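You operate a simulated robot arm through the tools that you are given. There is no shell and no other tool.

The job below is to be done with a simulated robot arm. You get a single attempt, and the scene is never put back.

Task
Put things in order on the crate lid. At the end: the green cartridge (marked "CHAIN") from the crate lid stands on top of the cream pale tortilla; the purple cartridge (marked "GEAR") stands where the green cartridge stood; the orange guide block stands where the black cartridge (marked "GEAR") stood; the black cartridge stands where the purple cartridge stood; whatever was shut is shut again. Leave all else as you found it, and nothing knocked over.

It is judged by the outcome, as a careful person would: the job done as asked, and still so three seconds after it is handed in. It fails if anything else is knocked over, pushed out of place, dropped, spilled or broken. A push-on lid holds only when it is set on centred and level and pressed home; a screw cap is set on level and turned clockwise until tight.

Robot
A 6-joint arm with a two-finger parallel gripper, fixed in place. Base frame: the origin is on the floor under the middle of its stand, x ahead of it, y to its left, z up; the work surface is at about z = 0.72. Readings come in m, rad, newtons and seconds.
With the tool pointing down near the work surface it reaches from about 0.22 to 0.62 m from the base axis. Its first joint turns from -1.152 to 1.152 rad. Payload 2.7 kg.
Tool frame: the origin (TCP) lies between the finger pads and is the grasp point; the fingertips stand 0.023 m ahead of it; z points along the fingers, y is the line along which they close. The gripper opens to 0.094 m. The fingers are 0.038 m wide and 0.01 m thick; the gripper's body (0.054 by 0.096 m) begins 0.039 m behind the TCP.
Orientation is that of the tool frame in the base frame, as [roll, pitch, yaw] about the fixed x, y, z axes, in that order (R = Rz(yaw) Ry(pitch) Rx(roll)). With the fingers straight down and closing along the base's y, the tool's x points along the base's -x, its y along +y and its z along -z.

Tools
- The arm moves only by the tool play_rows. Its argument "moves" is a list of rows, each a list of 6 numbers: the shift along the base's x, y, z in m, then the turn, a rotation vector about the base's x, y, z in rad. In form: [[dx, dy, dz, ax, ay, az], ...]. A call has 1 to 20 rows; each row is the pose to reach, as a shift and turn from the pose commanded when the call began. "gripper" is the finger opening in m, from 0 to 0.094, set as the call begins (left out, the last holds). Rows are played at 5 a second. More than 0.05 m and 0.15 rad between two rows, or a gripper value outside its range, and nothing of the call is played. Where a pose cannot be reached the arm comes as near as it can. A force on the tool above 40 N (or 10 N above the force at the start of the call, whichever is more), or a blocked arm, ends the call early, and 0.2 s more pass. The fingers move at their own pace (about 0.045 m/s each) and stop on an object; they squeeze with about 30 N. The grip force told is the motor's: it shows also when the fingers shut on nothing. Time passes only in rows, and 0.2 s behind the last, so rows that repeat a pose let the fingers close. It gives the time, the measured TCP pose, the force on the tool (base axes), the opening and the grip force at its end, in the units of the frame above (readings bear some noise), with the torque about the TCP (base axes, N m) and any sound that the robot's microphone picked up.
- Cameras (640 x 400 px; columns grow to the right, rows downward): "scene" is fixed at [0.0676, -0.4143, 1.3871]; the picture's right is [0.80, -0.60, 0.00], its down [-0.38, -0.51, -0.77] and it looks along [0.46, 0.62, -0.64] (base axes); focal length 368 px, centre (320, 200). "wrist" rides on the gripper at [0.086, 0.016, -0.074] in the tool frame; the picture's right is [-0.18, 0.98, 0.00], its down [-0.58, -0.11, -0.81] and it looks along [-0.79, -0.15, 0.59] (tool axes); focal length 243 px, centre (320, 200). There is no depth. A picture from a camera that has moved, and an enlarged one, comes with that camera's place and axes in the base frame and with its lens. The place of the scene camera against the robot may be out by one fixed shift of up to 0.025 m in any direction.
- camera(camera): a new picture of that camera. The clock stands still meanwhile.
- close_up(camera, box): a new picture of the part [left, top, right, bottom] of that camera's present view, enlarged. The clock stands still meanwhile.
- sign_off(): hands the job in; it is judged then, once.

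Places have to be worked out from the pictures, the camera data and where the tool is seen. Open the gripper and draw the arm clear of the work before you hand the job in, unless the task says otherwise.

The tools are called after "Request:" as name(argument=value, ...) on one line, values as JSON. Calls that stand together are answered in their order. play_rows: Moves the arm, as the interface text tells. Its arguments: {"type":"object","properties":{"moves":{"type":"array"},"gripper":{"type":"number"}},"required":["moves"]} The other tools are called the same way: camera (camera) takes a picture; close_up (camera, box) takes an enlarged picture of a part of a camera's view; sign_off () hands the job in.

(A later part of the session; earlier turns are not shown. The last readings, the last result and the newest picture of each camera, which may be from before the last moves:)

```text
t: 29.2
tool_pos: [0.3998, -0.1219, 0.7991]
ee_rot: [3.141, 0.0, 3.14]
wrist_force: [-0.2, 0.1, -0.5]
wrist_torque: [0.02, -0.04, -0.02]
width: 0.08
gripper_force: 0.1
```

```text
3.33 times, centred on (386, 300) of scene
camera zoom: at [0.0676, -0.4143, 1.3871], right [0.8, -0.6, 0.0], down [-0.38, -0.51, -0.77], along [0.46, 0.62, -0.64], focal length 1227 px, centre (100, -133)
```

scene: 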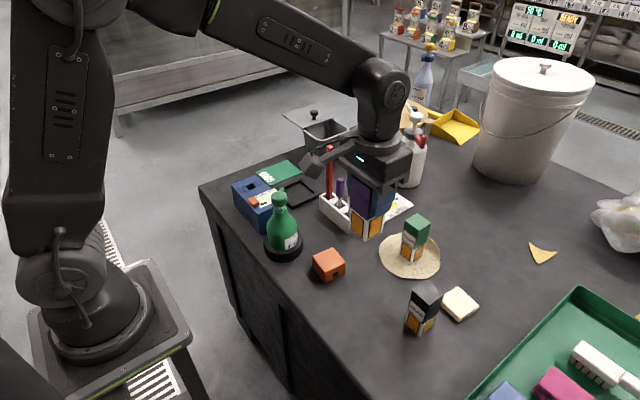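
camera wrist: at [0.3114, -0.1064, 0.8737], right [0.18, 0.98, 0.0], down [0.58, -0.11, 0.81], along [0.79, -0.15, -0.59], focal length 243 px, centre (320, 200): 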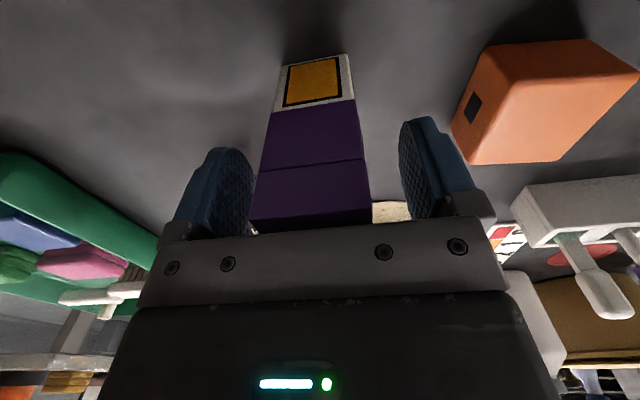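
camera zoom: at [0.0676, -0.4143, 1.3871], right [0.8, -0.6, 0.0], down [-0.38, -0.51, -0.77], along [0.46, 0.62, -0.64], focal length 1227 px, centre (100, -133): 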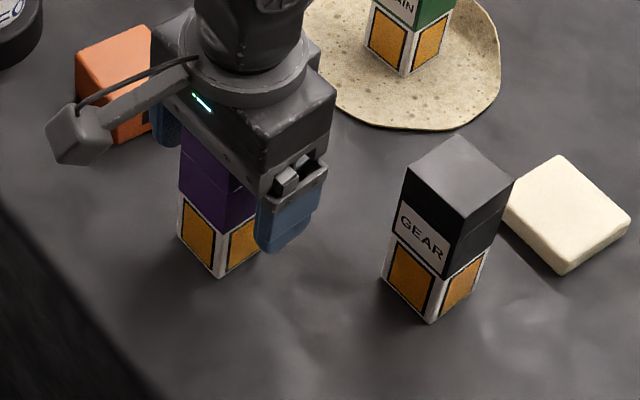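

Purple stands upright on green's old place. I rise clear and pull back to get a good look at the black cartridge.

Request:
play_rows(moves=[[0, 0, 0.03, 0, 0, 0], [0, 0, 0.07, 0, 0, 0], [0, 0, 0.11, 0, 0, 0], [-0.02, -0.025, 0.14, 0, 0, 0], [-0.035, -0.06, 0.151, 0, 0, 0], [-0.0495, -0.09, 0.151, 0, 0, 0], [-0.0495, -0.09, 0.151, 0, 0, 0]], gripper=0.094)

Request:
camera(camera="wrist")

Request:
close_up(camera="wrist", box=[250, 40, 410, 140])

Request:
camera(camera="scene")

```text
t: 30.8
tool_pos: [0.3506, -0.2107, 0.9508]
ee_rot: [3.141, -0.001, -3.139]
wrist_force: [1.1, -0.5, -0.8]
wrist_torque: [0.01, -0.01, 0.01]
width: 0.0941
gripper_force: 0.0
```

```text
taken
camera wrist: at [0.2624, -0.1967, 1.025], right [0.18, 0.98, 0.0], down [0.58, -0.11, 0.81], along [0.79, -0.15, -0.59], focal length 243 px, centre (320, 200)
```

wrist: 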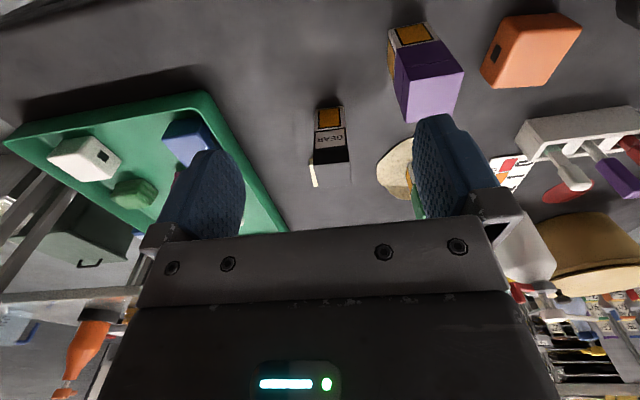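

```text
4.00 times, centred on (330, 90) of wrist
camera zoom: at [0.2624, -0.1967, 1.025], right [0.18, 0.98, 0.0], down [0.58, -0.11, 0.81], along [0.79, -0.15, -0.59], focal length 970 px, centre (280, 640)
```

zoom: 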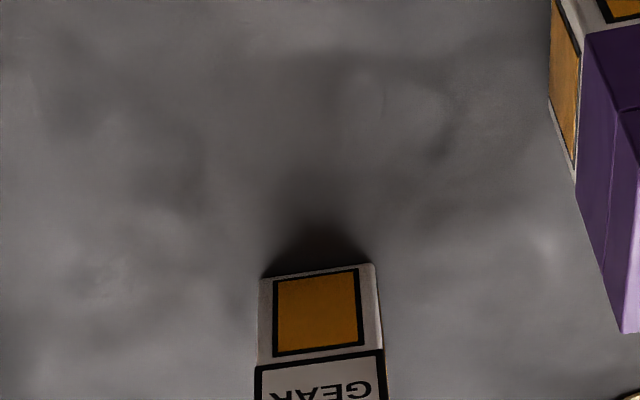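

```text
taken
```

scene: 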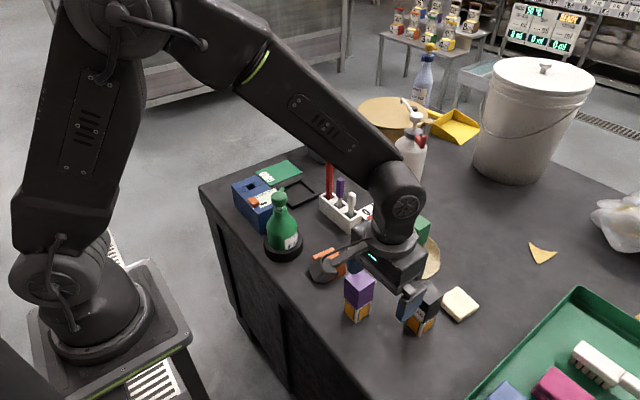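

Black's base reads as x from 0.4605 and y from -0.2407 to -0.2004, so its centre is about (0.481,-0.2205). I move over it and check from above.

Request:
play_rows(moves=[[0.04, -0.003, -0.01, 0, 0, 0], [0.08, -0.006, -0.02, 0, 0, 0], [0.115, -0.0085, -0.035, 0, 0, 0], [0.131, -0.0095, -0.05, 0, 0, 0], [0.131, -0.0095, -0.05, 0, 0, 0]])

Request:
camera(camera="wrist")

Request:
close_up(camera="wrist", box=[220, 0, 420, 160])

```text
t: 32.0
tool_pos: [0.4818, -0.2206, 0.8993]
ee_rot: [-3.141, 0.0, 3.141]
wrist_force: [0.0, 0.7, 0.0]
wrist_torque: [0.02, -0.01, 0.0]
width: 0.0943
gripper_force: 0.0
```

```text
taken
camera wrist: at [0.3942, -0.2052, 0.9742], right [0.18, 0.98, 0.0], down [0.58, -0.11, 0.81], along [0.79, -0.15, -0.59], focal length 243 px, centre (320, 200)
```

wrist: 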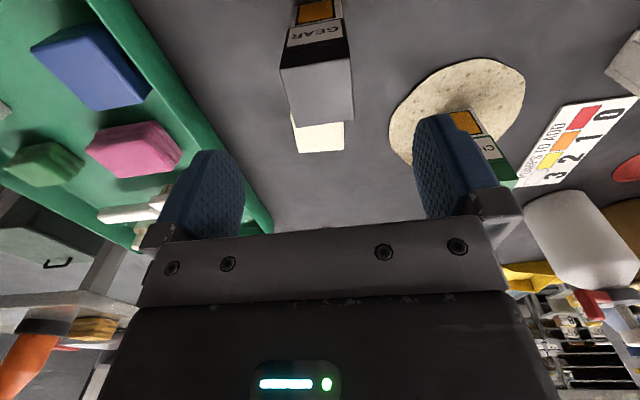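

```text
2.50 times, centred on (320, 80) of wrist
camera zoom: at [0.3942, -0.2052, 0.9742], right [0.18, 0.98, 0.0], down [0.58, -0.11, 0.81], along [0.79, -0.15, -0.59], focal length 606 px, centre (320, 500)
```

zoom: 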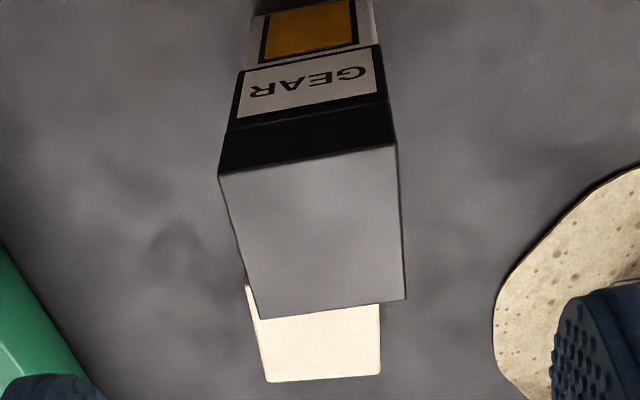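

Black's top corners average to (0.479,-0.221), almost under the tool. I lower to z 0.80.

Request:
play_rows(moves=[[-0.0015, -0.0005, -0.03, 0, 0, 0], [-0.0015, -0.0005, -0.06, 0, 0, 0], [-0.0015, -0.0005, -0.085, 0, 0, 0], [-0.0015, -0.0005, -0.1, 0, 0, 0], [-0.0015, -0.0005, -0.1, 0, 0, 0]])

Request:
camera(camera="wrist")

Request:
close_up(camera="scene", box=[340, 240, 500, 340])

```text
t: 33.2
tool_pos: [0.4802, -0.2234, 0.7993]
ee_rot: [-3.141, 0.001, -3.14]
wrist_force: [-0.1, -0.9, 0.9]
wrist_torque: [-0.01, 0.02, 0.03]
width: 0.0941
gripper_force: 0.1
```

```text
taken
camera wrist: at [0.3911, -0.207, 0.8734], right [0.18, 0.98, 0.0], down [0.58, -0.11, 0.81], along [0.79, -0.15, -0.59], focal length 243 px, centre (320, 200)
```

wrist: 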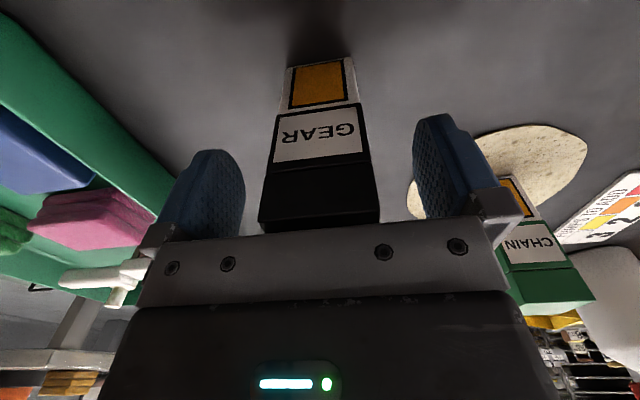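

```text
4.00 times, centred on (420, 290) of scene
camera zoom: at [0.0676, -0.4143, 1.3871], right [0.8, -0.6, 0.0], down [-0.38, -0.51, -0.77], along [0.46, 0.62, -0.64], focal length 1472 px, centre (-80, -160)
```

zoom: 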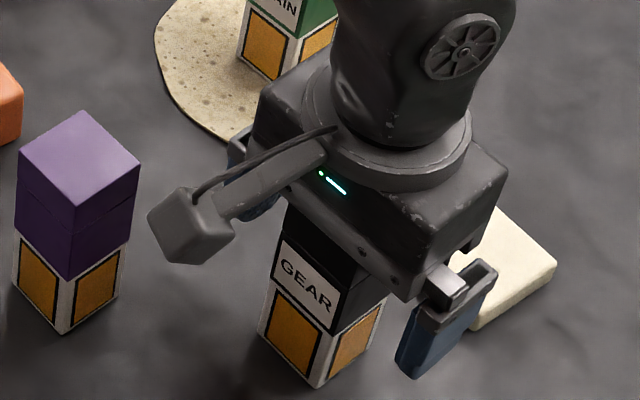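

Black is centred between the fingers. I close the gripper on it.

Request:
play_rows(moves=[[0, 0, 0, 0, 0, 0], [0, 0, 0, 0, 0, 0], [0, 0, 0, 0, 0, 0], [0, 0, 0, 0, 0, 0], [0, 0, 0, 0, 0, 0]], gripper=0.03)

Request:
camera(camera="wrist")

```text
t: 34.4
tool_pos: [0.4797, -0.2229, 0.7994]
ee_rot: [-3.141, -0.001, 3.141]
wrist_force: [-0.1, 0.3, 0.9]
wrist_torque: [0.0, 0.04, -0.02]
width: 0.0406
gripper_force: 30.4
```

```text
taken
camera wrist: at [0.3911, -0.207, 0.8738], right [0.18, 0.98, 0.0], down [0.58, -0.11, 0.81], along [0.79, -0.15, -0.59], focal length 243 px, centre (320, 200)
```

wrist: 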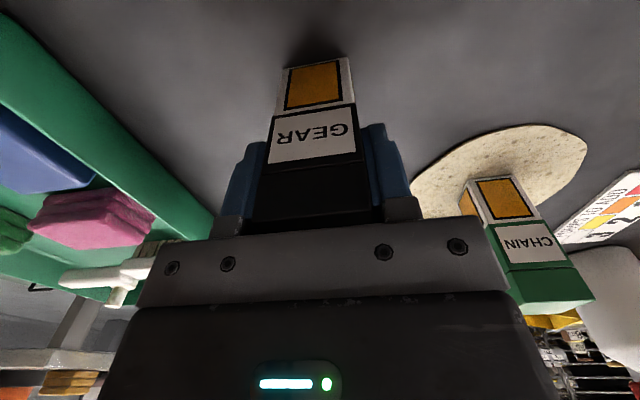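

Black is gripped at 0.0406 m. I lift it straight up first and check.

Request:
play_rows(moves=[[0, 0, 0.01, 0, 0, 0], [0, 0, 0.04, 0, 0, 0], [0, 0, 0.08, 0, 0, 0], [0, 0, 0.12, 0, 0, 0], [0, 0, 0.16, 0, 0, 0], [0, 0, 0.2, 0, 0, 0], [0, 0, 0.24, 0, 0, 0], [0, 0, 0.24, 0, 0, 0]])

Request:
camera(camera="scene")

```text
t: 36.2
tool_pos: [0.4817, -0.2198, 1.038]
ee_rot: [3.141, 0.0, 3.14]
wrist_force: [0.7, 0.4, -1.1]
wrist_torque: [-0.01, -0.01, 0.01]
width: 0.0406
gripper_force: 29.9
```

```text
taken
```

scene: 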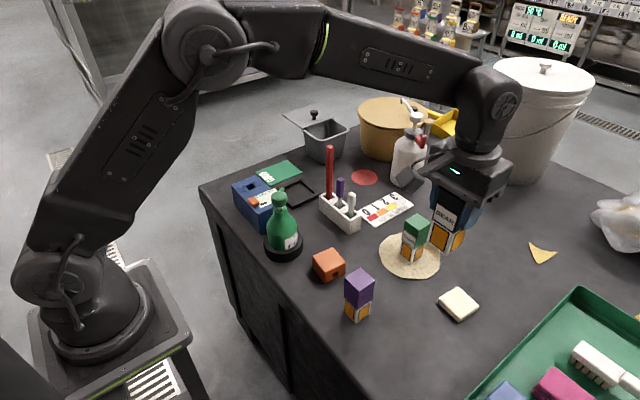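

Black is up with its base at about z 0.96, above everything on its way. I carry it across to over the card at (0.481,0.399).

Request:
play_rows(moves=[[0, 0.03, 0, 0, 0, 0], [0, 0.075, 0, 0, 0, 0], [0, 0.12, 0, 0, 0, 0], [0, 0.165, 0, 0, 0, 0], [0, 0.21, 0, 0, 0, 0], [0, 0.255, 0, 0, 0, 0], [0, 0.3, 0, 0, 0, 0], [0, 0.345, 0, 0, 0, 0], [0, 0.39, 0, 0, 0, 0], [0, 0.435, 0, 0, 0, 0], [0, 0.48, 0, 0, 0, 0], [0, 0.525, 0, 0, 0, 0], [0.001, 0.568, -0.015, 0, 0, 0], [0.0015, 0.6, -0.04, 0, 0, 0], [0.0015, 0.6202, -0.075, 0, 0, 0], [0.0015, 0.6202, -0.1, 0, 0, 0], [0.0015, 0.6202, -0.1, 0, 0, 0]])

Request:
camera(camera="wrist")

Request:
close_up(camera="scene", box=[200, 90, 360, 190])

```text
t: 39.8
tool_pos: [0.4811, 0.3995, 0.9378]
ee_rot: [3.14, 0.001, -3.14]
wrist_force: [0.3, 0.0, -1.5]
wrist_torque: [0.03, 0.04, 0.01]
width: 0.0408
gripper_force: 29.5
```

```text
taken
camera wrist: at [0.3922, 0.4142, 1.0123], right [0.18, 0.98, 0.0], down [0.58, -0.11, 0.81], along [0.79, -0.15, -0.59], focal length 243 px, centre (320, 200)
```

wrist: 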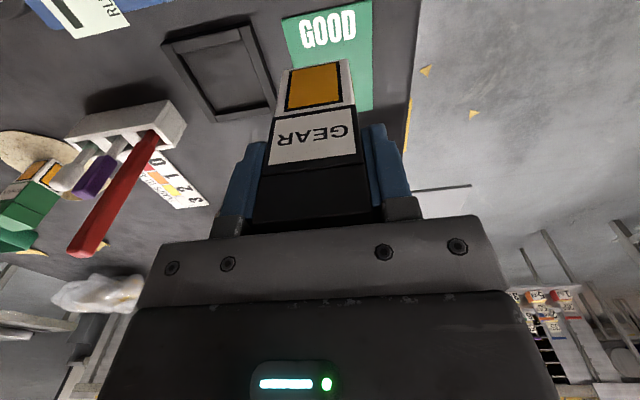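

```text
4.00 times, centred on (280, 140) of scene
camera zoom: at [0.0677, -0.4143, 1.3871], right [0.8, -0.6, 0.0], down [-0.38, -0.51, -0.77], along [0.46, 0.62, -0.64], focal length 1472 px, centre (480, 440)
```

zoom: 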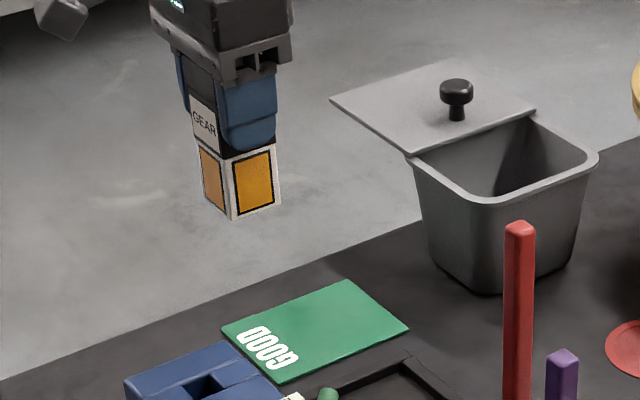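

Black hangs over the card. I measure how it sits in the grip with the same enlargement I used for purple, so the spot can be matched.

Request:
close_up(camera="wrist", box=[220, 20, 420, 145])

```text
3.20 times, centred on (320, 82) of wrist
camera zoom: at [0.3922, 0.4142, 1.0123], right [0.18, 0.98, 0.0], down [0.58, -0.11, 0.81], along [0.79, -0.15, -0.59], focal length 776 px, centre (320, 576)
```

zoom: 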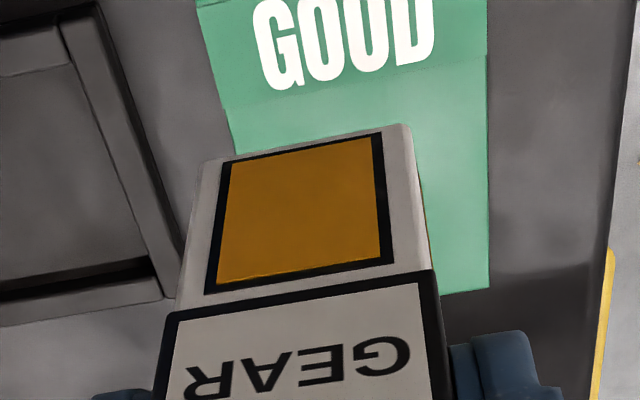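

Compared with purple, black sits about 3 mm further out in the grip. I correct x by -1.5 mm (leaving its weight safely over the card), and lower to just above the card.

Request:
play_rows(moves=[[-0.0015, 0, -0.035, 0, 0, 0], [-0.0015, 0, -0.07, 0, 0, 0], [-0.0015, 0, -0.1, 0, 0, 0], [-0.0015, 0, -0.125, 0, 0, 0], [-0.0015, 0, -0.133, 0, 0, 0], [-0.0015, 0, -0.133, 0, 0, 0]])

Request:
close_up(camera="wrist", box=[220, 20, 420, 145])

Request:
close_up(camera="scene", box=[225, 130, 321, 190])

```text
t: 41.2
tool_pos: [0.4799, 0.4022, 0.807]
ee_rot: [-3.139, -0.001, -3.141]
wrist_force: [-0.5, 0.2, -1.3]
wrist_torque: [0.02, -0.02, 0.0]
width: 0.0406
gripper_force: 30.1
```

```text
3.20 times, centred on (320, 82) of wrist
camera zoom: at [0.392, 0.4162, 0.8809], right [0.18, 0.98, 0.0], down [0.58, -0.11, 0.81], along [0.79, -0.15, -0.59], focal length 776 px, centre (320, 576)
```

zoom: 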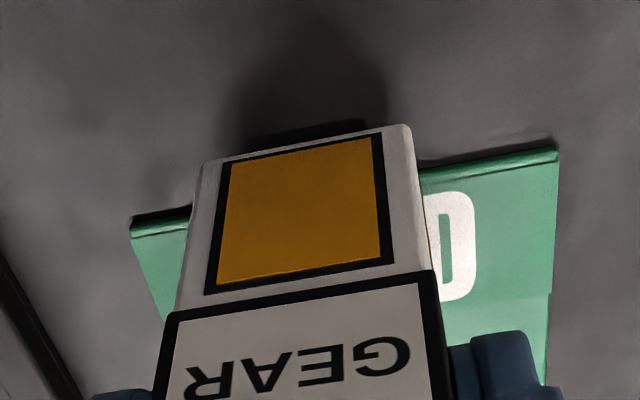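

```text
6.67 times, centred on (273, 160) of scene
camera zoom: at [0.0676, -0.4143, 1.3871], right [0.8, -0.6, 0.0], down [-0.38, -0.51, -0.77], along [0.46, 0.62, -0.64], focal length 2453 px, centre (633, 467)
```

zoom: 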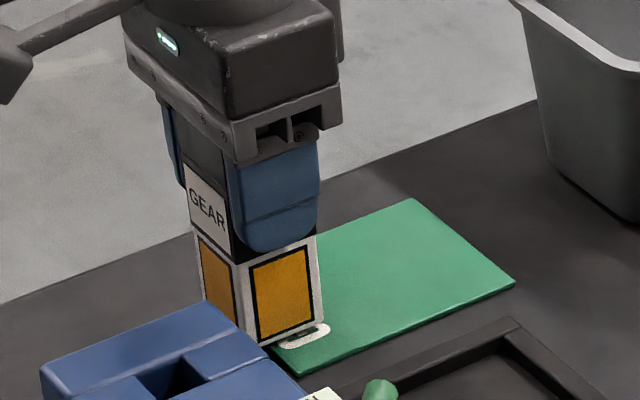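

The readings show the tool sits about 2.5 mm further in +y than when purple was gripped. I shift y by -2.5 mm while staying above the card, then lower in small steps.

Request:
play_rows(moves=[[0, -0.0015, 0, 0, 0, 0], [0, -0.0025, 0, 0, 0, 0], [0, -0.0025, -0.002, 0, 0, 0], [0, -0.0025, -0.003, 0, 0, 0], [0, -0.0025, -0.003, 0, 0, 0], [0, -0.0025, -0.003, 0, 0, 0]])

Request:
close_up(camera="wrist", box=[220, 20, 420, 145])

```text
t: 42.6
tool_pos: [0.4802, 0.3969, 0.8034]
ee_rot: [-3.141, 0.001, -3.141]
wrist_force: [-0.3, 0.0, -2.6]
wrist_torque: [0.04, 0.01, -0.01]
width: 0.0406
gripper_force: 29.7
```

```text
3.20 times, centred on (320, 82) of wrist
camera zoom: at [0.3912, 0.4118, 0.8781], right [0.18, 0.98, 0.0], down [0.58, -0.11, 0.81], along [0.79, -0.15, -0.59], focal length 776 px, centre (320, 576)
```

zoom: 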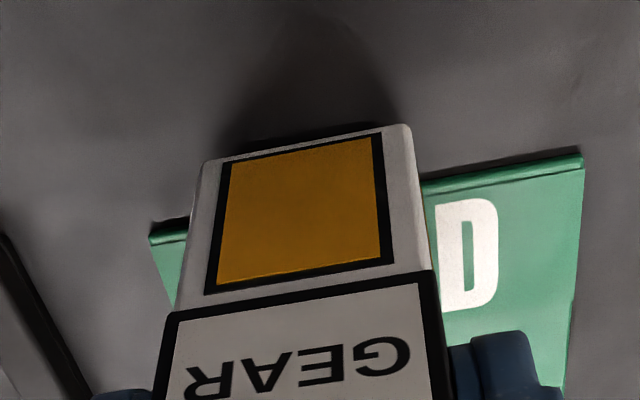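

Now it is about 1.5 mm too far to -y relative to purple's place; I correct by +1 mm and lower 2 mm.

Request:
play_rows(moves=[[0, 0.001, 0, 0, 0, 0], [0, 0.001, -0.001, 0, 0, 0], [0, 0.001, -0.002, 0, 0, 0], [0, 0.001, -0.002, 0, 0, 0]])

Request:
close_up(camera="wrist", box=[220, 20, 420, 145])

```text
t: 43.6
tool_pos: [0.4804, 0.3977, 0.8015]
ee_rot: [-3.14, 0.001, -3.138]
wrist_force: [-0.2, 0.4, -0.7]
wrist_torque: [0.02, -0.01, 0.03]
width: 0.0406
gripper_force: 30.5
```

```text
3.20 times, centred on (320, 82) of wrist
camera zoom: at [0.3916, 0.4126, 0.8767], right [0.18, 0.98, 0.0], down [0.58, -0.11, 0.81], along [0.79, -0.15, -0.59], focal length 776 px, centre (320, 576)
```

zoom: 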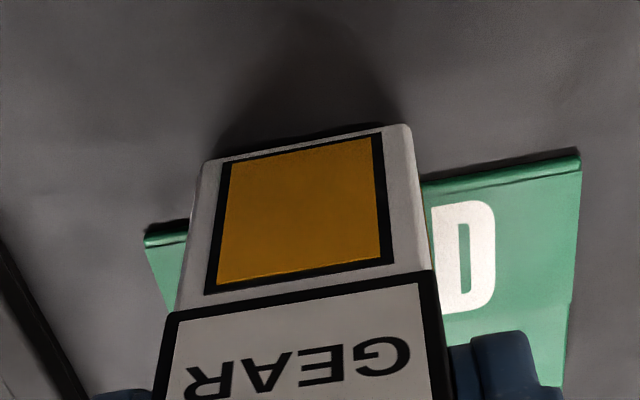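

Position relative to the card now matches within 1 mm. I lower on until the contact force shows.

Request:
play_rows(moves=[[0, 0, -0.001, 0, 0, 0], [0, 0, -0.001, 0, 0, 0]])

```text
t: 44.2
tool_pos: [0.4806, 0.3977, 0.8016]
ee_rot: [-3.141, 0.002, -3.14]
wrist_force: [-2.6, 0.3, 6.4]
wrist_torque: [-0.14, 0.18, 0.0]
width: 0.0405
gripper_force: 30.1
```

Contact with the card is clear (z +6.4 N). I ease up by 0.7 mm to relax the push, then open the gripper.

Request:
play_rows(moves=[[0, 0, 0.0007, 0, 0, 0], [0, 0, 0.0007, 0, 0, 0]])

Request:
close_up(camera="scene", box=[225, 130, 321, 190])

```text
t: 44.8
tool_pos: [0.4806, 0.3962, 0.8016]
ee_rot: [-3.14, 0.001, -3.139]
wrist_force: [0.8, 1.9, 3.9]
wrist_torque: [0.08, -0.06, -0.01]
width: 0.0408
gripper_force: 30.2
```

```text
6.67 times, centred on (273, 160) of scene
camera zoom: at [0.0676, -0.4143, 1.3871], right [0.8, -0.6, 0.0], down [-0.38, -0.51, -0.77], along [0.46, 0.62, -0.64], focal length 2453 px, centre (633, 467)
```

zoom: 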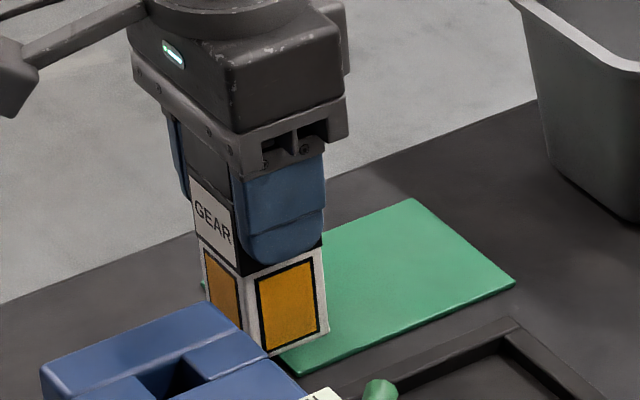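

The card has not moved and black stands at purple's place to within about 3 mm. I open the gripper.

Request:
play_rows(moves=[[0, 0, 0, 0, 0, 0], [0, 0, 0, 0, 0, 0], [0, 0, 0, 0, 0, 0], [0, 0, 0, 0, 0, 0]], gripper=0.08)

Request:
camera(camera="wrist")

Request:
close_up(camera="scene", box=[225, 130, 321, 190])

```text
t: 45.8
tool_pos: [0.4804, 0.3972, 0.802]
ee_rot: [3.14, 0.0, -3.14]
wrist_force: [-0.1, 0.7, -0.2]
wrist_torque: [0.01, 0.01, 0.01]
width: 0.0796
gripper_force: 0.2
```

```text
taken
camera wrist: at [0.3917, 0.412, 0.8765], right [0.18, 0.98, 0.0], down [0.58, -0.11, 0.81], along [0.79, -0.15, -0.59], focal length 243 px, centre (320, 200)
```

wrist: 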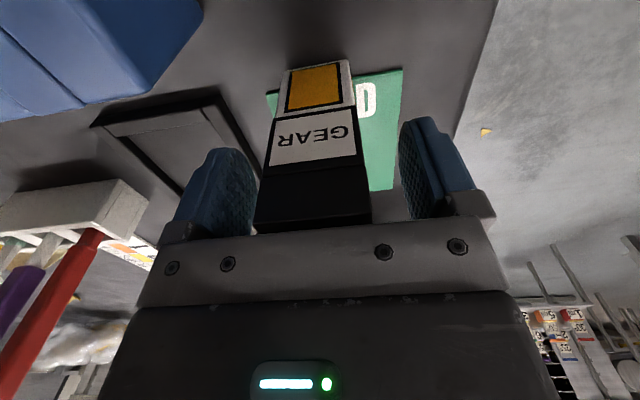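

```text
6.67 times, centred on (273, 160) of scene
camera zoom: at [0.0676, -0.4143, 1.3871], right [0.8, -0.6, 0.0], down [-0.38, -0.51, -0.77], along [0.46, 0.62, -0.64], focal length 2453 px, centre (633, 467)
```

zoom: 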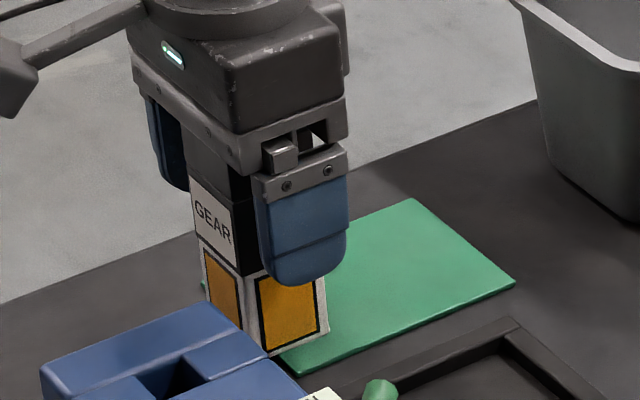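

Black stands on the card by itself. I rise straight up, go over the bottle at height, and pull back to look at the orange guide block.

Request:
play_rows(moves=[[0, 0, 0.03, 0, 0, 0], [0, 0, 0.07, 0, 0, 0], [0, 0, 0.11, 0, 0, 0], [0, 0, 0.15, 0, 0, 0], [-0.01, -0.02, 0.175, 0, 0, 0], [-0.028, -0.0578, 0.19, 0, 0, 0], [-0.046, -0.0956, 0.21, 0, 0, 0], [-0.064, -0.1334, 0.224, 0, 0, 0], [-0.082, -0.1712, 0.238, 0, 0, 0], [-0.1, -0.209, 0.238, 0, 0, 0], [-0.118, -0.2468, 0.238, 0, 0, 0], [-0.136, -0.2846, 0.238, 0, 0, 0], [-0.154, -0.3224, 0.238, 0, 0, 0], [-0.172, -0.3602, 0.238, 0, 0, 0], [-0.1895, -0.3977, 0.238, 0, 0, 0], [-0.1895, -0.3977, 0.2, 0, 0, 0], [-0.1895, -0.3977, 0.16, 0, 0, 0], [-0.1895, -0.3977, 0.16, 0, 0, 0]], gripper=0.094)

Request:
camera(camera="wrist")

Request:
camera(camera="scene")

```text
t: 49.6
tool_pos: [0.2905, -0.0002, 0.9615]
ee_rot: [3.141, 0.0, -3.14]
wrist_force: [-0.8, -0.3, 0.3]
wrist_torque: [-0.04, 0.01, -0.04]
width: 0.094
gripper_force: 0.0
```

```text
taken
camera wrist: at [0.2029, 0.015, 1.0365], right [0.18, 0.98, 0.0], down [0.58, -0.11, 0.81], along [0.79, -0.15, -0.59], focal length 243 px, centre (320, 200)
```

wrist: 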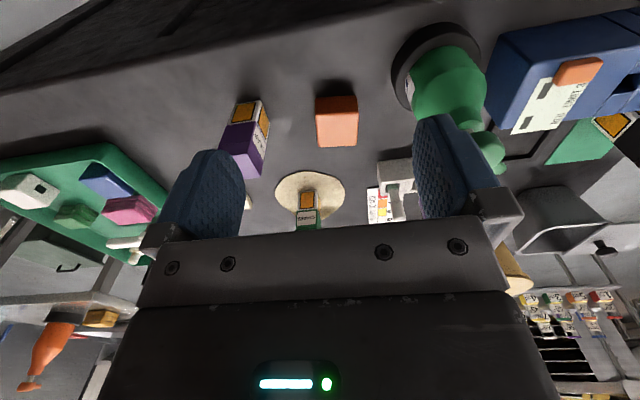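

```text
taken
```

scene: 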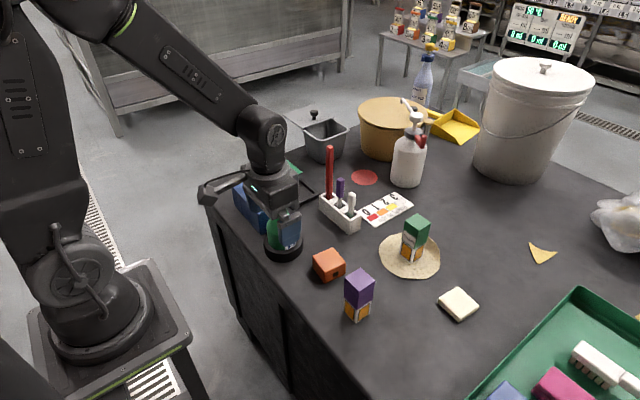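

I enlarge the wrist view on the orange block to read its size, centre and turn.

Request:
close_up(camera="wrist", box=[280, 70, 400, 170])

Request:
close_up(camera="scene", box=[290, 230, 386, 290])

```text
4.00 times, centred on (340, 120) of wrist
camera zoom: at [0.2029, 0.015, 1.0365], right [0.18, 0.98, 0.0], down [0.58, -0.11, 0.81], along [0.79, -0.15, -0.59], focal length 970 px, centre (240, 520)
```

zoom: 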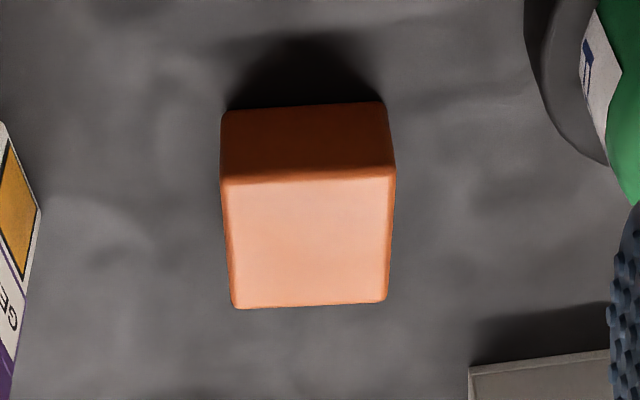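

```text
6.67 times, centred on (338, 260) of scene
camera zoom: at [0.0676, -0.4143, 1.3871], right [0.8, -0.6, 0.0], down [-0.38, -0.51, -0.77], along [0.46, 0.62, -0.64], focal length 2453 px, centre (200, -200)
```

zoom: 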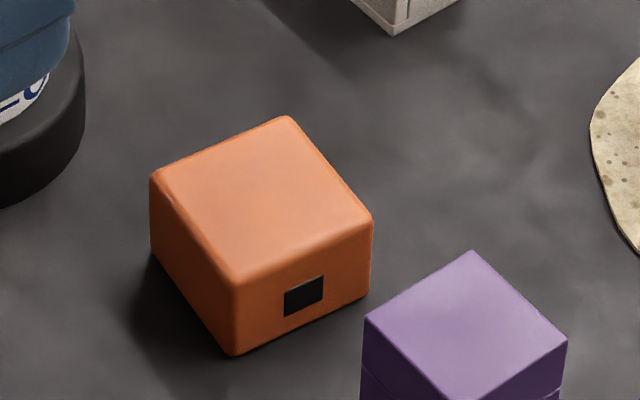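

Orange measures about 0.056 by 0.055 by 0.04 m, centre about (0.419,-0.001), turned about -0.115 rad. I go above it with the tool turned to match and a 0.08 opening, keeping clear of the bottle, then check.

Request:
play_rows(moves=[[0.04, 0, -0.01, 0, 0, -0.03], [0.08, 0, -0.03, 0, 0, -0.07], [0.115, -0.0005, -0.06, 0, 0, -0.1], [0.1288, -0.0008, -0.09, 0, 0, -0.115], [0.1288, -0.0008, -0.1117, 0, 0, -0.115], [0.1288, -0.0008, -0.1117, 0, 0, -0.115]], gripper=0.082)

Request:
camera(camera="wrist")

Request:
close_up(camera="scene", box=[240, 170, 432, 290])

```text
t: 51.0
tool_pos: [0.4179, -0.0005, 0.8512]
ee_rot: [3.141, 0.0, 3.027]
wrist_force: [-0.4, 0.3, 0.2]
wrist_torque: [0.05, -0.02, -0.01]
width: 0.0821
gripper_force: 0.0
```

```text
taken
camera wrist: at [0.3327, 0.0245, 0.9258], right [0.3, 0.96, 0.0], down [0.56, -0.17, 0.81], along [0.77, -0.24, -0.59], focal length 243 px, centre (320, 200)
```

wrist: 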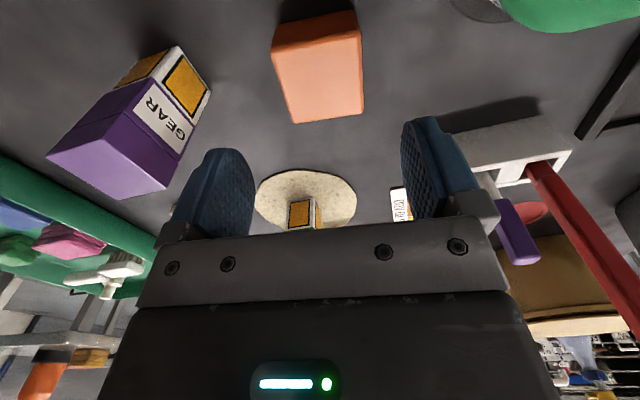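

```text
3.33 times, centred on (336, 230) of scene
camera zoom: at [0.0676, -0.4143, 1.3871], right [0.8, -0.6, 0.0], down [-0.38, -0.51, -0.77], along [0.46, 0.62, -0.64], focal length 1227 px, centre (267, 100)
```

zoom: 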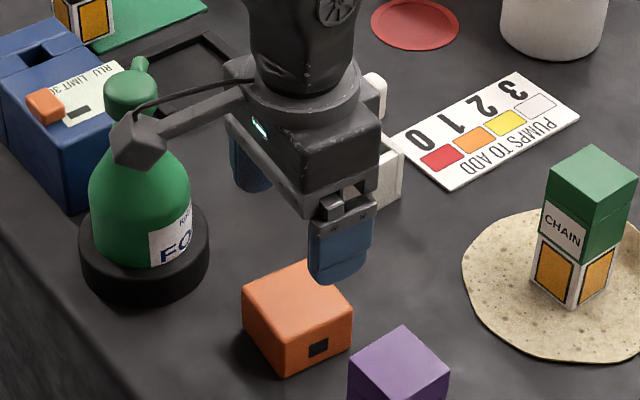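

The block is centred under the tool within 1 mm and aligned. I lower to z 0.75 (fingertips about 7 mm above the surface), staying clear of the bottle.

Request:
play_rows(moves=[[0, 0, -0.03, 0, 0, 0], [0, 0, -0.06, 0, 0, 0], [0, 0, -0.085, 0, 0, 0], [0, 0, -0.1, 0, 0, 0], [0, 0, -0.1, 0, 0, 0]])

Request:
camera(camera="wrist")

Request:
close_up(camera="scene", box=[240, 190, 400, 290])

```text
t: 52.2
tool_pos: [0.4201, -0.001, 0.7507]
ee_rot: [3.14, -0.001, 3.027]
wrist_force: [0.0, -0.4, -0.1]
wrist_torque: [-0.02, -0.02, -0.01]
width: 0.0822
gripper_force: 0.0
```

```text
taken
camera wrist: at [0.334, 0.0238, 0.8248], right [0.29, 0.96, 0.0], down [0.56, -0.17, 0.81], along [0.77, -0.24, -0.59], focal length 243 px, centre (320, 200)
```

wrist: 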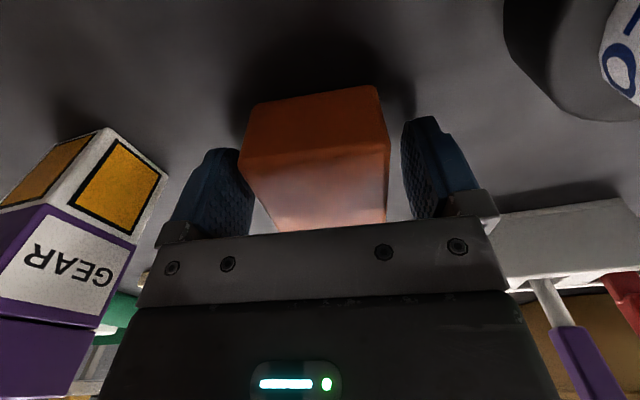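

```text
4.00 times, centred on (320, 240) of scene
camera zoom: at [0.0676, -0.4143, 1.3871], right [0.8, -0.6, 0.0], down [-0.38, -0.51, -0.77], along [0.46, 0.62, -0.64], focal length 1472 px, centre (320, 40)
```

zoom: 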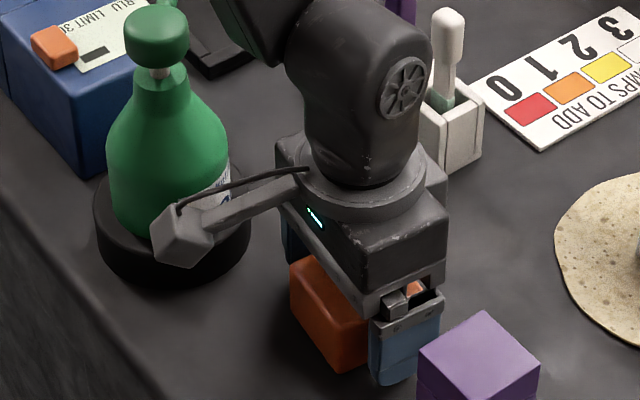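

The fingers straddle the block with room on both sides. I close the gripper.

Request:
play_rows(moves=[[0, 0, 0, 0, 0, 0], [0, 0, 0, 0, 0, 0], [0, 0, 0, 0, 0, 0], [0, 0, 0, 0, 0, 0]], gripper=0.04)

Request:
camera(camera="wrist")

```text
t: 53.2
tool_pos: [0.4206, -0.0007, 0.7498]
ee_rot: [3.14, 0.0, 3.029]
wrist_force: [0.5, 0.4, -0.3]
wrist_torque: [-0.14, 0.02, 0.0]
width: 0.0578
gripper_force: 29.8
```

```text
taken
camera wrist: at [0.3339, 0.0237, 0.825], right [0.29, 0.96, 0.0], down [0.56, -0.17, 0.81], along [0.77, -0.24, -0.59], focal length 243 px, centre (320, 200)
```

wrist: 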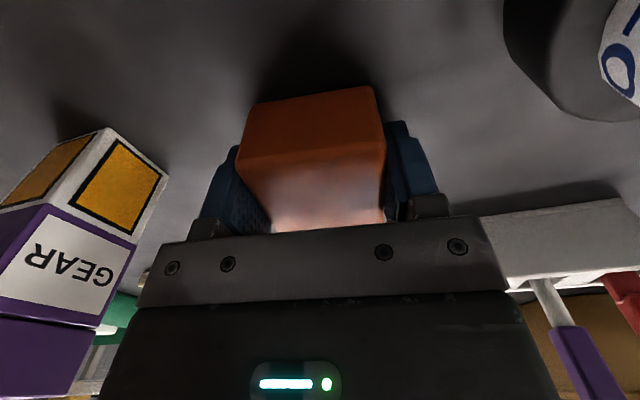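

Orange is held at 0.0578 m. I lift it slowly.

Request:
play_rows(moves=[[0, 0, 0.008, 0, 0, 0], [0, 0, 0.03, 0, 0, 0], [0, 0, 0.07, 0, 0, 0], [0, 0, 0.11, 0, 0, 0], [0, 0, 0.15, 0, 0, 0], [0, 0, 0.19, 0, 0, 0], [0, 0, 0.19, 0, 0, 0]])

Request:
camera(camera="wrist")

Request:
camera(camera="scene")

```text
t: 54.8
tool_pos: [0.42, -0.0009, 0.9412]
ee_rot: [-3.14, -0.001, 3.028]
wrist_force: [-0.1, 0.1, -3.3]
wrist_torque: [-0.02, 0.02, 0.01]
width: 0.0575
gripper_force: 30.0
```

```text
taken
camera wrist: at [0.3339, 0.024, 1.0155], right [0.29, 0.96, 0.0], down [0.57, -0.17, 0.81], along [0.77, -0.24, -0.59], focal length 243 px, centre (320, 200)
```

wrist: 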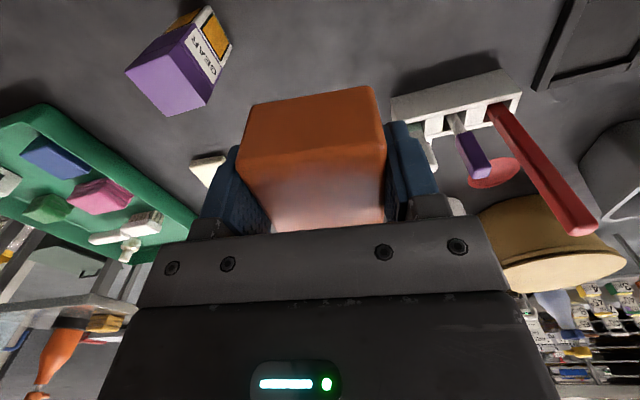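

```text
taken
```

scene: 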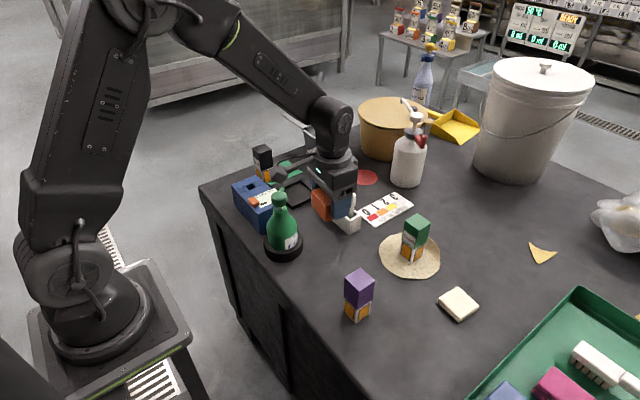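

Orange is up, about 0.3 kg, and black, purple and green all stand. I carry orange to over black's old place at (0.480,-0.2205).

Request:
play_rows(moves=[[0.01, -0.035, 0, 0, 0, 0], [0.022, -0.078, 0, 0, 0, 0], [0.034, -0.122, 0, 0, 0, 0], [0.046, -0.165, 0, 0, 0, 0], [0.056, -0.202, 0, 0, 0, 0], [0.0612, -0.2197, -0.02, 0, 0, 0], [0.0612, -0.2197, -0.06, 0, 0, 0], [0.0612, -0.2197, -0.1, 0, 0, 0], [0.0612, -0.2197, -0.1, 0, 0, 0]])

Request:
camera(camera="wrist")

Request:
close_up(camera="scene", box=[330, 220, 522, 340])

```text
t: 56.8
tool_pos: [0.482, -0.2204, 0.8411]
ee_rot: [3.141, 0.0, 3.029]
wrist_force: [0.3, -1.0, -3.3]
wrist_torque: [0.04, 0.04, 0.0]
width: 0.0579
gripper_force: 30.2
```

```text
taken
camera wrist: at [0.3958, -0.1959, 0.9148], right [0.29, 0.96, 0.0], down [0.56, -0.17, 0.81], along [0.77, -0.24, -0.59], focal length 243 px, centre (320, 200)
```

wrist: 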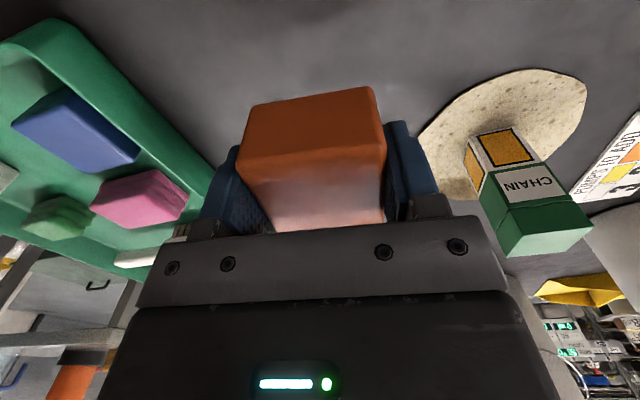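

```text
3.33 times, centred on (426, 280) of scene
camera zoom: at [0.0677, -0.4143, 1.3871], right [0.8, -0.6, 0.0], down [-0.38, -0.51, -0.77], along [0.46, 0.62, -0.64], focal length 1227 px, centre (-33, -67)
```

zoom: 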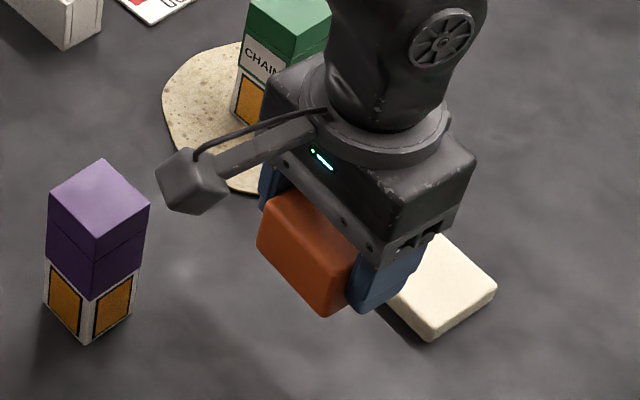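

Orange hangs above the spot, with the cream block well clear beyond it. I lower it to just above the surface.

Request:
play_rows(moves=[[-0.001, 0, -0.03, 0, 0, 0], [-0.001, 0, -0.06, 0, 0, 0], [-0.001, 0, -0.08, 0, 0, 0], [-0.001, 0, -0.085, 0, 0, 0], [-0.001, 0, -0.085, 0, 0, 0]])

Request:
close_up(camera="scene", box=[370, 260, 498, 340])

Request:
camera(camera="wrist")

```text
t: 58.0
tool_pos: [0.4803, -0.2215, 0.7543]
ee_rot: [-3.14, -0.001, 3.028]
wrist_force: [-0.4, -0.4, -3.4]
wrist_torque: [0.0, 0.0, 0.01]
width: 0.0579
gripper_force: 29.6
```

```text
5.00 times, centred on (434, 300) of scene
camera zoom: at [0.0677, -0.4143, 1.3871], right [0.8, -0.6, 0.0], down [-0.38, -0.51, -0.77], along [0.46, 0.62, -0.64], focal length 1840 px, centre (-250, -300)
```

zoom: 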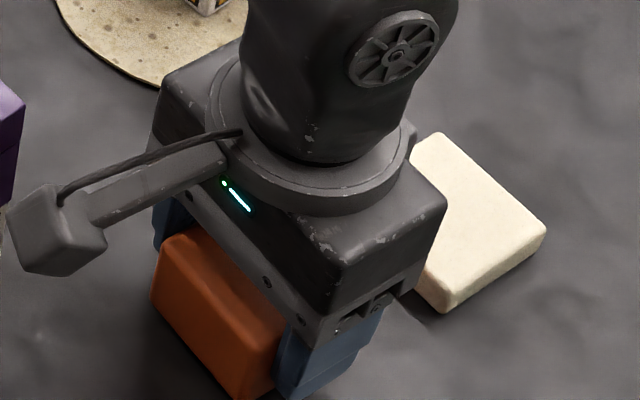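

```text
taken
camera wrist: at [0.3937, -0.1964, 0.8292], right [0.29, 0.96, 0.0], down [0.56, -0.17, 0.81], along [0.77, -0.24, -0.59], focal length 243 px, centre (320, 200)
```

wrist: 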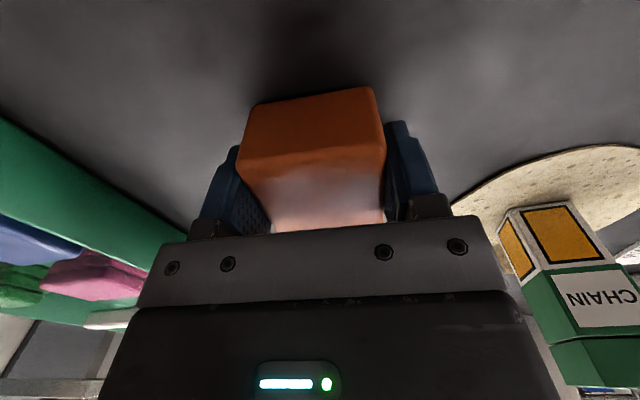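

The block is a few millimetres above the surface at the right place. I lower 4 mm in small steps.

Request:
play_rows(moves=[[0, 0, -0.001, 0, 0, 0], [0, 0, -0.002, 0, 0, 0], [0, 0, -0.003, 0, 0, 0], [0, 0, -0.004, 0, 0, 0], [0, 0, -0.004, 0, 0, 0]])

```text
t: 59.2
tool_pos: [0.4794, -0.2203, 0.7498]
ee_rot: [3.14, 0.001, 3.029]
wrist_force: [-0.2, -0.2, -3.0]
wrist_torque: [-0.01, 0.02, -0.02]
width: 0.0579
gripper_force: 30.0
```

The force is still only the block's weight. I go 1 mm more at a time.

Request:
play_rows(moves=[[0, 0, -0.001, 0, 0, 0], [0, 0, -0.0015, 0, 0, 0], [0, 0, -0.0015, 0, 0, 0]])

```text
t: 60.0
tool_pos: [0.4802, -0.2211, 0.7496]
ee_rot: [3.142, 0.001, 3.027]
wrist_force: [-3.8, -0.8, 7.4]
wrist_torque: [-0.3, 0.26, -0.09]
width: 0.0578
gripper_force: 30.2
```

Contact is clear (z +7.4 N). I ease up slightly and then open the fingers to 0.08.

Request:
play_rows(moves=[[0, 0, 0.0007, 0, 0, 0], [0, 0, 0.0007, 0, 0, 0]])

Request:
play_rows(moves=[[0, 0, 0, 0, 0, 0], [0, 0, 0, 0, 0, 0], [0, 0, 0, 0, 0, 0], [0, 0, 0, 0, 0, 0]], gripper=0.082)

Request:
camera(camera="wrist")

Request:
close_up(camera="scene", box=[370, 260, 498, 340])

```text
t: 60.6
tool_pos: [0.4807, -0.2203, 0.7493]
ee_rot: [-3.14, -0.001, 3.027]
wrist_force: [1.6, -0.3, 0.0]
wrist_torque: [-0.1, -0.01, 0.03]
width: 0.0579
gripper_force: 30.3
```

```text
t: 61.6
tool_pos: [0.4818, -0.2217, 0.7501]
ee_rot: [3.141, 0.0, 3.03]
wrist_force: [0.3, 0.8, -1.0]
wrist_torque: [-0.02, 0.0, 0.0]
width: 0.082
gripper_force: 0.1
```

```text
taken
camera wrist: at [0.394, -0.1961, 0.8251], right [0.29, 0.96, 0.0], down [0.56, -0.17, 0.81], along [0.77, -0.24, -0.59], focal length 243 px, centre (320, 200)
```

wrist: 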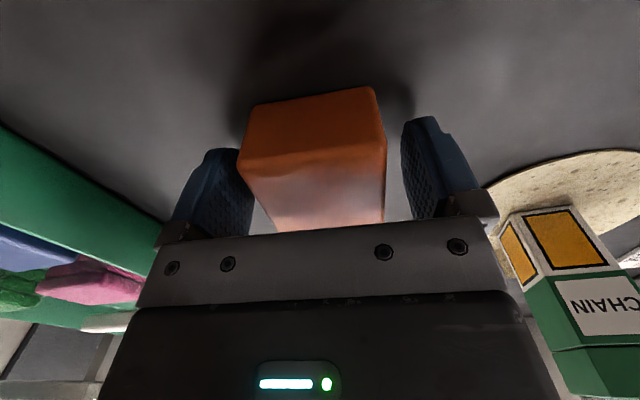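

```text
5.00 times, centred on (434, 300) of scene
camera zoom: at [0.0676, -0.4143, 1.3871], right [0.8, -0.6, 0.0], down [-0.38, -0.51, -0.77], along [0.46, 0.62, -0.64], focal length 1840 px, centre (-250, -300)
```

zoom: 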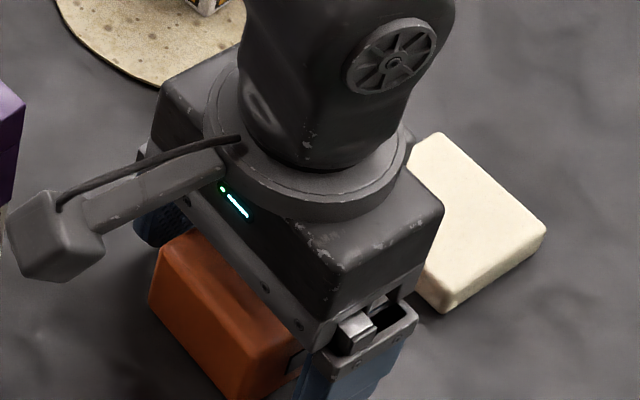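

Orange rests on the surface, free of the fingers. I rise straight up, undo the tool's turn, and draw back high and clear.

Request:
play_rows(moves=[[0, 0, 0.02, 0, 0, 0], [0, 0, 0.06, 0, 0, 0], [0, 0, 0.1, 0, 0, 0], [0, 0, 0.145, 0, 0, 0], [0, 0, 0.19, 0, 0, 0], [-0.02, 0.01, 0.23, 0, 0, 0.03], [-0.05, 0.03, 0.26, 0, 0, 0.07], [-0.085, 0.05, 0.285, 0, 0, 0.1], [-0.12, 0.07, 0.31, 0, 0, 0.115], [-0.155, 0.09, 0.335, 0, 0, 0.115], [-0.19, 0.1, 0.35, 0, 0, 0.115], [-0.19, 0.1, 0.35, 0, 0, 0.115]], gripper=0.094)

Request:
camera(camera="wrist")

Request:
camera(camera="scene")

```text
t: 64.2
tool_pos: [0.2875, -0.1197, 1.1029]
ee_rot: [-3.141, 0.0, -3.141]
wrist_force: [-0.2, 1.0, 0.5]
wrist_torque: [-0.03, -0.04, -0.02]
width: 0.094
gripper_force: 0.0
```

```text
taken
camera wrist: at [0.1993, -0.1055, 1.1771], right [0.18, 0.98, 0.0], down [0.58, -0.11, 0.81], along [0.79, -0.15, -0.59], focal length 243 px, centre (320, 200)
```

wrist: 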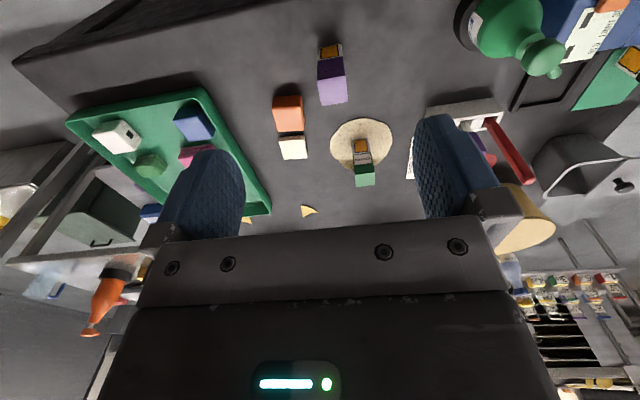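

```text
taken
```

scene: 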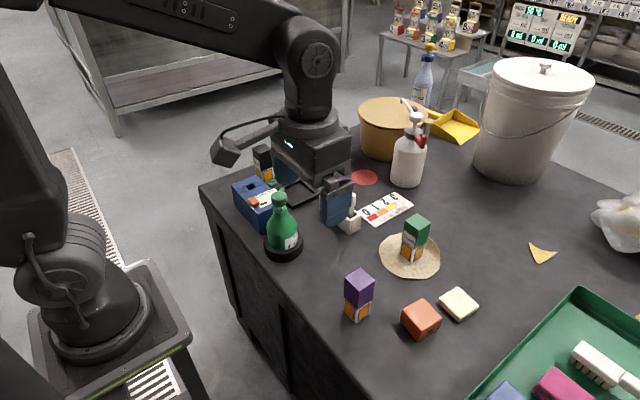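

Everything appears to be in its place. I check the four pieces once more in enlarged views before handing in.

Request:
close_up(camera="scene", box=[330, 200, 490, 350])

Request:
close_up(camera="scene", box=[200, 120, 328, 200])

Request:
close_up(camera="wrist", box=[250, 30, 410, 190])

```text
2.67 times, centred on (410, 275) of scene
camera zoom: at [0.0676, -0.4143, 1.3871], right [0.8, -0.6, 0.0], down [-0.38, -0.51, -0.77], along [0.46, 0.62, -0.64], focal length 981 px, centre (80, 0)
```

zoom: 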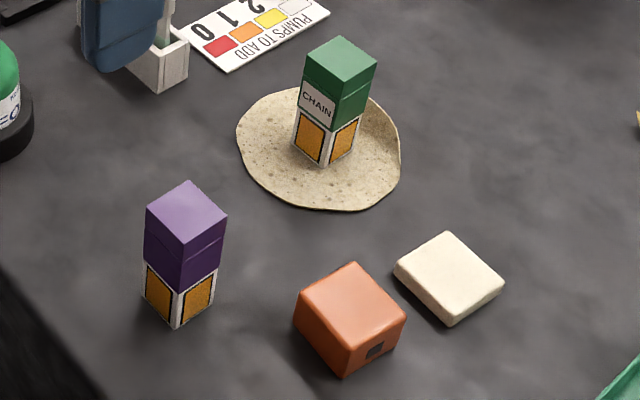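

```text
5.00 times, centred on (264, 160) of scene
camera zoom: at [0.0676, -0.4143, 1.3871], right [0.8, -0.6, 0.0], down [-0.38, -0.51, -0.77], along [0.46, 0.62, -0.64], focal length 1840 px, centre (600, 400)
```

zoom: 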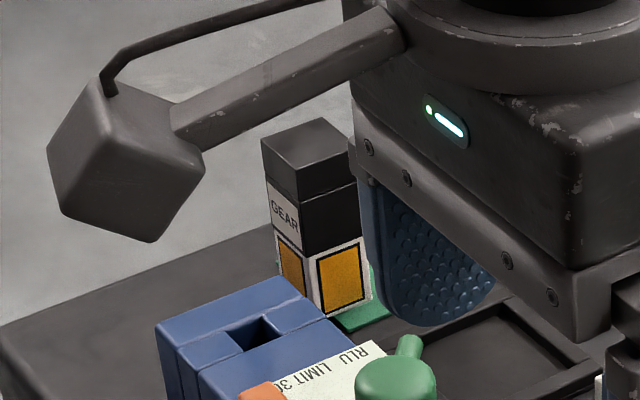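

```text
2.50 times, centred on (330, 110) of wrist
camera zoom: at [0.1993, -0.1055, 1.1771], right [0.18, 0.98, 0.0], down [0.58, -0.11, 0.81], along [0.79, -0.15, -0.59], focal length 606 px, centre (295, 425)
```

zoom: 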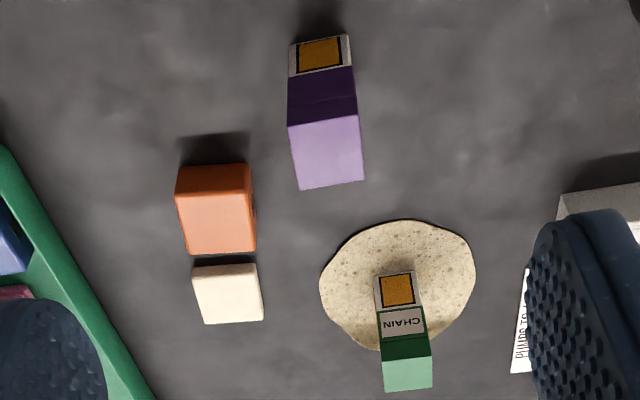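

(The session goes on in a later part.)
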